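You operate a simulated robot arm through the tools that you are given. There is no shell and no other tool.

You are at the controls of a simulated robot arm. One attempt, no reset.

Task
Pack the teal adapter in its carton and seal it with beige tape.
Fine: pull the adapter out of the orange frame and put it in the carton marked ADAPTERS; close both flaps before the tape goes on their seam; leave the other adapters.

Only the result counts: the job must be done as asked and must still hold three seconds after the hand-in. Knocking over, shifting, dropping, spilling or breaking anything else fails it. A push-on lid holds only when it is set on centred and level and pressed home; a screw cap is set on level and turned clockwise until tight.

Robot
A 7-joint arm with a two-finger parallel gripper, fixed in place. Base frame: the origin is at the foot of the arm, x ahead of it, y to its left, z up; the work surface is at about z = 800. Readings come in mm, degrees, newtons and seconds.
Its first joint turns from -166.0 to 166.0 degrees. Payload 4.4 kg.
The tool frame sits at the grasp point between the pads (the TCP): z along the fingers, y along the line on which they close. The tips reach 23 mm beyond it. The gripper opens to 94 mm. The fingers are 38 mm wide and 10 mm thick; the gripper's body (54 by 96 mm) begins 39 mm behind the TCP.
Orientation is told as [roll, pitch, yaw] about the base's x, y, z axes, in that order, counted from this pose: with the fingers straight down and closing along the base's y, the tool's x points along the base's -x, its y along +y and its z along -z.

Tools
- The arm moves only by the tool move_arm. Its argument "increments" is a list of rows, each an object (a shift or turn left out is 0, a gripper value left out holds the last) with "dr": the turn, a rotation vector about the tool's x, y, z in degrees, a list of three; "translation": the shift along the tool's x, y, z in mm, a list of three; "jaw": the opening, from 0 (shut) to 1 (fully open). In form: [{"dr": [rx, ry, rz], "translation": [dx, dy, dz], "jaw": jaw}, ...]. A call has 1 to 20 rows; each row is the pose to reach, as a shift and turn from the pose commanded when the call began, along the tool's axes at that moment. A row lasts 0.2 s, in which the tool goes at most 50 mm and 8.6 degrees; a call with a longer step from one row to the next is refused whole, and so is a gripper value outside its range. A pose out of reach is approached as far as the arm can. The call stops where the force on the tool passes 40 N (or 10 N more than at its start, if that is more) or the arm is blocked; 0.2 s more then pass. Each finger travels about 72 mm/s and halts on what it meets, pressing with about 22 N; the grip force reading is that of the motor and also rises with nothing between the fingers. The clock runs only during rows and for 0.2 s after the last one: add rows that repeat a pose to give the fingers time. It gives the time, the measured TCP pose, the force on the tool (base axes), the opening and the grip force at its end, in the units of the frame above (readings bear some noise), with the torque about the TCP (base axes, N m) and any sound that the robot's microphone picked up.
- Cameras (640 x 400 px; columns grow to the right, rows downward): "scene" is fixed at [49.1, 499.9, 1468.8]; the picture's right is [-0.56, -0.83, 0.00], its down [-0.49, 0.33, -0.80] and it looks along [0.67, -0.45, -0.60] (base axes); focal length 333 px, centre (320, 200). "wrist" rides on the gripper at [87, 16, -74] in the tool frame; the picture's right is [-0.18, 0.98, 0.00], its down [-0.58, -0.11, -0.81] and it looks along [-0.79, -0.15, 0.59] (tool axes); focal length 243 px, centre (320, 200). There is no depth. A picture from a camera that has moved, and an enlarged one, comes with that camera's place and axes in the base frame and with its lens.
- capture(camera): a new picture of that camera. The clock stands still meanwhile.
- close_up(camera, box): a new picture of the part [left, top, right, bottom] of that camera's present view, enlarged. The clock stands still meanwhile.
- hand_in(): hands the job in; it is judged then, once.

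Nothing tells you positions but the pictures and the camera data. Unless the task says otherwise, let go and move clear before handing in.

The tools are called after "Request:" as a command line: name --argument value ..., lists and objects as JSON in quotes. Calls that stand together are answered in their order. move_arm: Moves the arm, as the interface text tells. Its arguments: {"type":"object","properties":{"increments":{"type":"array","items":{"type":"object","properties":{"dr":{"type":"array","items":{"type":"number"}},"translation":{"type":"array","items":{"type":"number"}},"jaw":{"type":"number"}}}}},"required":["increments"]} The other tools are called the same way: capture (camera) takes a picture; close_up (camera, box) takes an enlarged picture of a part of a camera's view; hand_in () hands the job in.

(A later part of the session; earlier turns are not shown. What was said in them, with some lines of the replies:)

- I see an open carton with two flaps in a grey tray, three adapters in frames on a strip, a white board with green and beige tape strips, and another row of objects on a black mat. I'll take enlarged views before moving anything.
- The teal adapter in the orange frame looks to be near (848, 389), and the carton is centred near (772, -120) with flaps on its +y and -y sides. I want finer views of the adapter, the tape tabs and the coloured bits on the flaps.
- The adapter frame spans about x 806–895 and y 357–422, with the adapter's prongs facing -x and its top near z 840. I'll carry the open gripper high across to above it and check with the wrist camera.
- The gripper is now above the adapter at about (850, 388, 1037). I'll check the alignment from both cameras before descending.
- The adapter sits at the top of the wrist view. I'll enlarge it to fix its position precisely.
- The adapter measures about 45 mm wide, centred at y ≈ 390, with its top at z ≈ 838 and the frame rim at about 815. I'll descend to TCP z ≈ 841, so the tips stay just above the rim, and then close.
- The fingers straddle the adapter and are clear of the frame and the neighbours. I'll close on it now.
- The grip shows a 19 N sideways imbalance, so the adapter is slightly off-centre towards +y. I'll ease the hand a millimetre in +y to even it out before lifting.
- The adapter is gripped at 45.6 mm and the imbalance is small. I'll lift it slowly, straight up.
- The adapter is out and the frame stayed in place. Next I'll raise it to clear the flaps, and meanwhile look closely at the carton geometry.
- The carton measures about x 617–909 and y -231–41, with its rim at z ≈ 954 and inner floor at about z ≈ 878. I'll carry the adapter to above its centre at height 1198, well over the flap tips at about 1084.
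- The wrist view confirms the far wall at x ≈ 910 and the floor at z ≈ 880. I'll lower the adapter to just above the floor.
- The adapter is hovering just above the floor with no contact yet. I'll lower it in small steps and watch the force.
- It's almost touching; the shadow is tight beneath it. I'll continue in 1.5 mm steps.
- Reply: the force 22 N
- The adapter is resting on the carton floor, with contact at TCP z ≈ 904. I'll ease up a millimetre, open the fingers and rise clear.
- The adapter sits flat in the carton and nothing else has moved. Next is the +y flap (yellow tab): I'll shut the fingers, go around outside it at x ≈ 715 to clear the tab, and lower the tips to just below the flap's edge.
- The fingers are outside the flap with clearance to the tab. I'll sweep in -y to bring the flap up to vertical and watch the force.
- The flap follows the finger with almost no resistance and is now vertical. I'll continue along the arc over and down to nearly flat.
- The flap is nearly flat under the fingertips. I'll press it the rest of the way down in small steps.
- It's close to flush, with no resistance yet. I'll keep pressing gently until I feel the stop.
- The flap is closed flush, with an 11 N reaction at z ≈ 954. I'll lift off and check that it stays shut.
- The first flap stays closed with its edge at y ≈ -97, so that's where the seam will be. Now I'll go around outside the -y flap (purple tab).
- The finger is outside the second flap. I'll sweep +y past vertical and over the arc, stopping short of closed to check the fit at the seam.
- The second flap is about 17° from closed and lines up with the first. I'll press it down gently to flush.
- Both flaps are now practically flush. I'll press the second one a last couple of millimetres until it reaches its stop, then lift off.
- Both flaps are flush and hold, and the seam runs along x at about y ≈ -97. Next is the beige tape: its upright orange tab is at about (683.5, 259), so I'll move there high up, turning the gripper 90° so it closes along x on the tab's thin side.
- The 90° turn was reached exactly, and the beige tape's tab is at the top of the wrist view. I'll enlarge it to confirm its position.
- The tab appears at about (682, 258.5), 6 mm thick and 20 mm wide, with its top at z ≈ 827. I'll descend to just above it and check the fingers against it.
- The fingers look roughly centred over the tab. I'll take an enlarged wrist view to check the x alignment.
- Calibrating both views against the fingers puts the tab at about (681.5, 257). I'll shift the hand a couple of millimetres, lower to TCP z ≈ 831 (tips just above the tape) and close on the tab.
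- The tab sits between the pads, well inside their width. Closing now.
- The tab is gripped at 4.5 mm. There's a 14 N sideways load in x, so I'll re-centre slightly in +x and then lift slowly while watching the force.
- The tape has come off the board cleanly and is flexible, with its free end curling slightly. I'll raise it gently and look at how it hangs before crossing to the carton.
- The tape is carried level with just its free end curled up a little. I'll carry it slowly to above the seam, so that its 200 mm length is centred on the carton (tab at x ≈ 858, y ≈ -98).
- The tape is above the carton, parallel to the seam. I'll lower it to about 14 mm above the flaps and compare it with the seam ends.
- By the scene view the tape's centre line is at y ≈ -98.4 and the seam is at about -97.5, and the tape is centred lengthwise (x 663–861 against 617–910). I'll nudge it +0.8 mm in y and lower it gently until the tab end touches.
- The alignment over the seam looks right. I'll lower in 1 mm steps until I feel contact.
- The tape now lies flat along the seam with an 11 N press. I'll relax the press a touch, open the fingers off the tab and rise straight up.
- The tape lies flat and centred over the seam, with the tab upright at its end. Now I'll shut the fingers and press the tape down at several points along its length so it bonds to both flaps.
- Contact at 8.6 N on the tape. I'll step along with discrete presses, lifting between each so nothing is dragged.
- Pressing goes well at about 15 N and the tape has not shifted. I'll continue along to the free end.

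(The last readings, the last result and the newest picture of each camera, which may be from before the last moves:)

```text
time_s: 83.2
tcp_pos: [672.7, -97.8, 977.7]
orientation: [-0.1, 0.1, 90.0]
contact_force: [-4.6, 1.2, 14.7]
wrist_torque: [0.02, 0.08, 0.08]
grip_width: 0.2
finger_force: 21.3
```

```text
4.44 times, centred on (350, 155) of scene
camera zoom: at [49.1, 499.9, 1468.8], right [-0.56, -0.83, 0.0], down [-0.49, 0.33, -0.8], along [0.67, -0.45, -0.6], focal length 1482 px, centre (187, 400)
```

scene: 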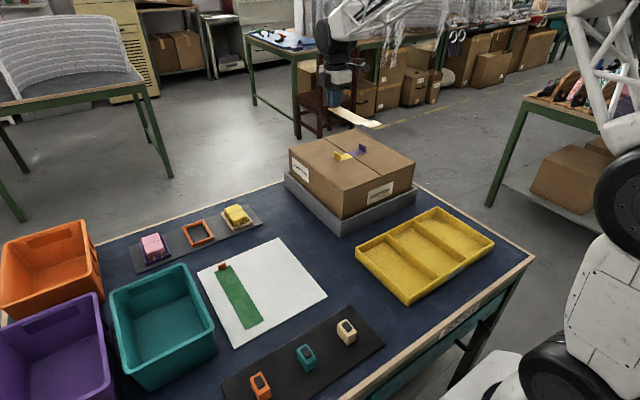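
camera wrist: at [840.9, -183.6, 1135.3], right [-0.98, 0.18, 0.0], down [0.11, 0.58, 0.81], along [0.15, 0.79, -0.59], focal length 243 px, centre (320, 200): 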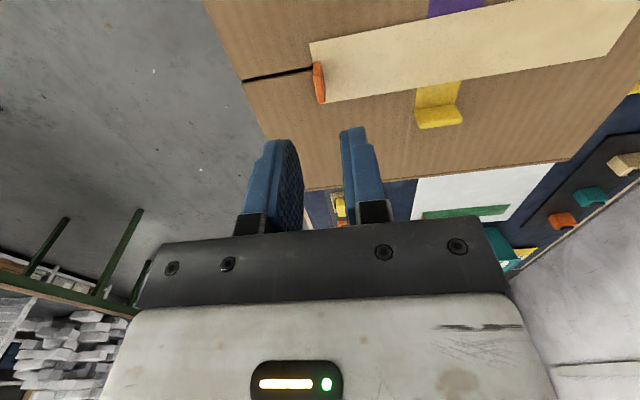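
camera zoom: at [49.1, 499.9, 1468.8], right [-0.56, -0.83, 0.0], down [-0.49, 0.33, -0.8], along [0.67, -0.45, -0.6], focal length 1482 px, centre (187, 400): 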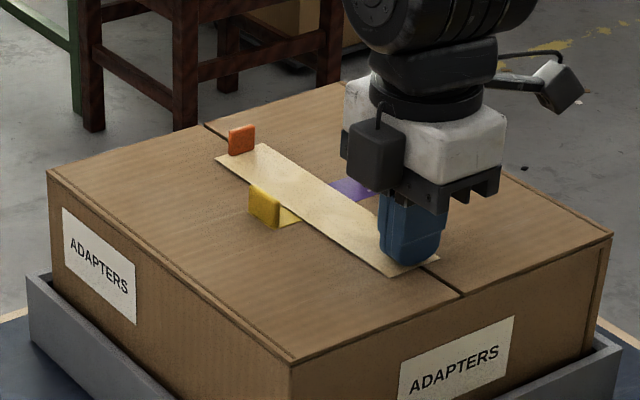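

The tape has been pressed along its full length with 14–15 N each time. I'll lift straight up, move clear and inspect the result.

Request:
move_arm --increments '[{"translation": [0, 0, -5]}, {"translation": [0, 0, -20]}, {"translation": [0, 0, -50]}, {"translation": [0, 0, -90]}, {"translation": [0, 0, -130]}, {"translation": [0, 0, -170]}, {"translation": [0, 25, -205]}, {"translation": [0, 60, -230]}, {"translation": [0, 90, -240]}, {"translation": [0, 90, -240]}]'

Request:
capture --camera "scene"

Request:
close_up --camera "scene" --box '[280, 105, 430, 225]'

Request:
close_up --camera "scene" --box '[310, 115, 410, 195]'

Request:
close_up --camera "scene" --box '[120, 190, 350, 350]'

Request:
capture --camera "wrist"

```text
time_s: 85.4
tcp_pos: [581.4, -98.1, 1217.5]
orientation: [0.0, 0.0, 90.1]
contact_force: [-0.3, -0.8, -0.4]
wrist_torque: [-0.01, 0.03, 0.01]
grip_width: 0.0
finger_force: 22.2
```

```text
taken
```

scene: 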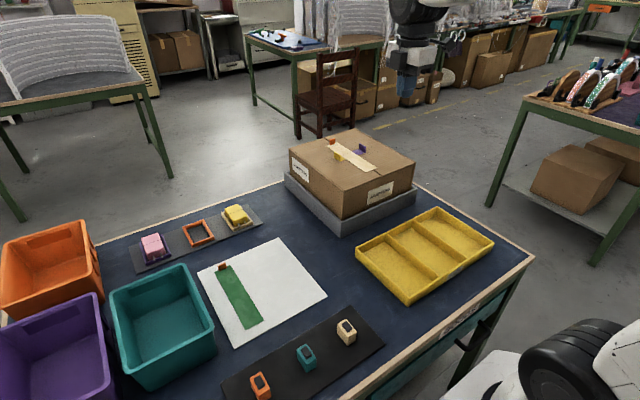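

```text
3.33 times, centred on (355, 165) of scene
camera zoom: at [49.1, 499.9, 1468.8], right [-0.56, -0.83, 0.0], down [-0.49, 0.33, -0.8], along [0.67, -0.45, -0.6], focal length 1111 px, centre (203, 317)
```

zoom: 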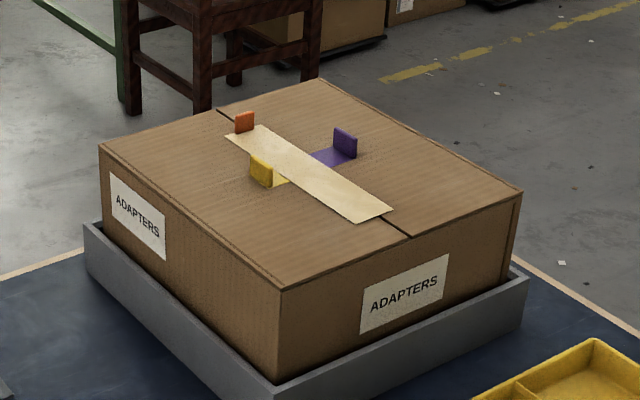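

```text
5.00 times, centred on (360, 155) of scene
camera zoom: at [49.1, 499.9, 1468.8], right [-0.56, -0.83, 0.0], down [-0.49, 0.33, -0.8], along [0.67, -0.45, -0.6], focal length 1667 px, centre (120, 425)
```

zoom: 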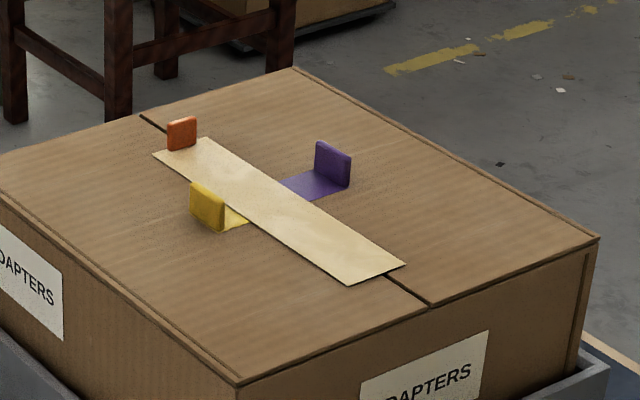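

```text
2.50 times, centred on (235, 270) of scene
camera zoom: at [49.1, 499.9, 1468.8], right [-0.56, -0.83, 0.0], down [-0.49, 0.33, -0.8], along [0.67, -0.45, -0.6], focal length 834 px, centre (532, 25)
```

zoom: 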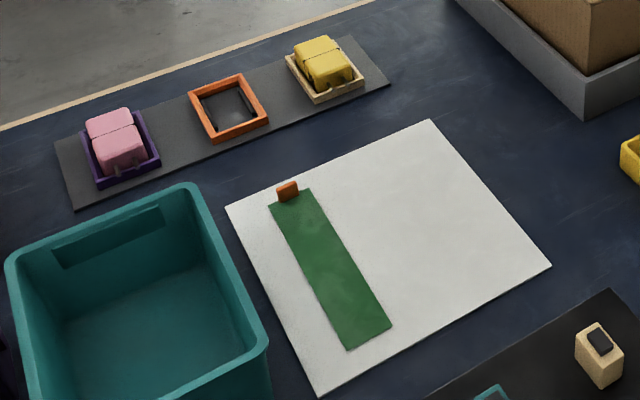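

```text
taken
camera wrist: at [564.6, -184.2, 1293.2], right [-0.98, 0.18, 0.0], down [0.11, 0.58, 0.81], along [0.15, 0.79, -0.59], focal length 243 px, centre (320, 200)
```

wrist: 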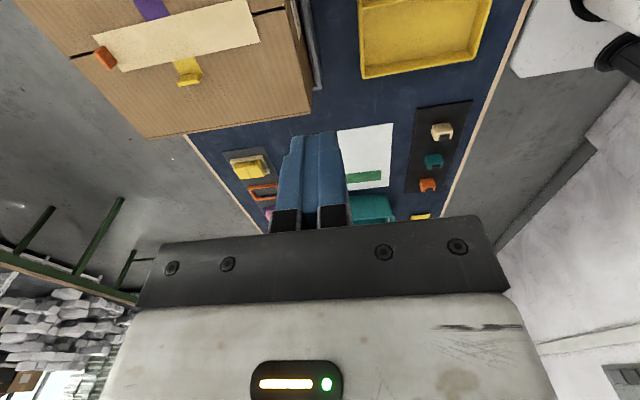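

The tape lies flat over both flaps, with the seam under it all along, the other adapters and the green tape are untouched, and the arm is clear. I'll wait a couple of seconds and confirm that everything holds before handing in.

Request:
move_arm --increments '[{"translation": [0, 20, -10], "jaw": 0.2}, {"translation": [0, 40, -20]}, {"translation": [0, 60, -20]}, {"translation": [0, 60, -20]}, {"translation": [0, 60, -20]}, {"translation": [0, 60, -20]}, {"translation": [0, 60, -20]}, {"translation": [0, 60, -20]}, {"translation": [0, 60, -20]}, {"translation": [0, 60, -20]}, {"translation": [0, 60, -20]}, {"translation": [0, 60, -20]}, {"translation": [0, 60, -20]}, {"translation": [0, 60, -20]}]'

Request:
close_up --camera "scene" --box '[310, 115, 410, 195]'

Request:
capture --camera "scene"

```text
time_s: 88.4
tcp_pos: [521.7, -97.4, 1238.5]
orientation: [0.0, -0.1, 90.0]
contact_force: [-0.7, -0.3, -0.1]
wrist_torque: [-0.01, 0.0, 0.02]
grip_width: 18.6
finger_force: 0.0
```

```text
5.00 times, centred on (360, 155) of scene
camera zoom: at [49.1, 499.9, 1468.8], right [-0.56, -0.83, 0.0], down [-0.49, 0.33, -0.8], along [0.67, -0.45, -0.6], focal length 1667 px, centre (120, 425)
```

zoom: 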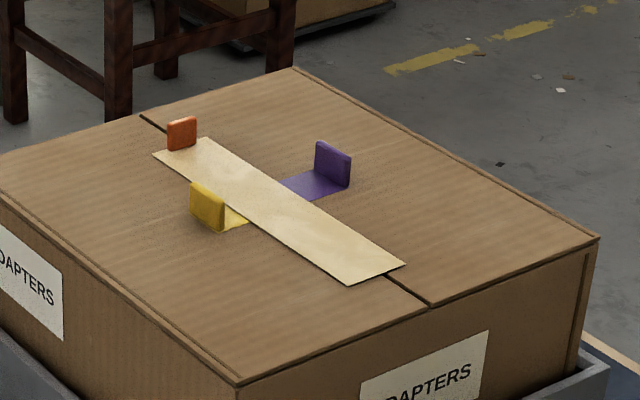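

```text
taken
```

scene: 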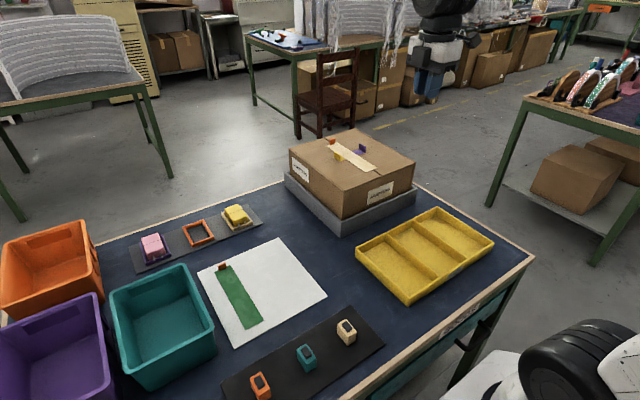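

Nothing has moved after the three-second wait: the teal adapter is inside, both flaps are flat, and the beige tape holds on the seam. The arm is clear, so I'm handing in.

Request:
hand_in

```text
The job is handed in.
```

The teal adapter is in the ADAPTERS carton, both flaps are closed, and the beige tape is sealed over their seam. I've handed the job in.

- **Adapter:** I pulled it out of the orange frame and set it flat on the carton floor. The frame stayed where it was.
- **Flaps:** both were pressed flush before the tape went on, and they stayed shut.
- **Tape:** it is centred along the carton's length and was pressed down from end to end. It sits about 1° off the seam line, so at the end nearest the robot the seam runs roughly 5 mm off the tape's centre. It still covers both flaps all along.
- **Everything else:** the pink and yellow adapters, the green tape and the other items look untouched. Nothing had moved after a wait of about three seconds with the arm clear.
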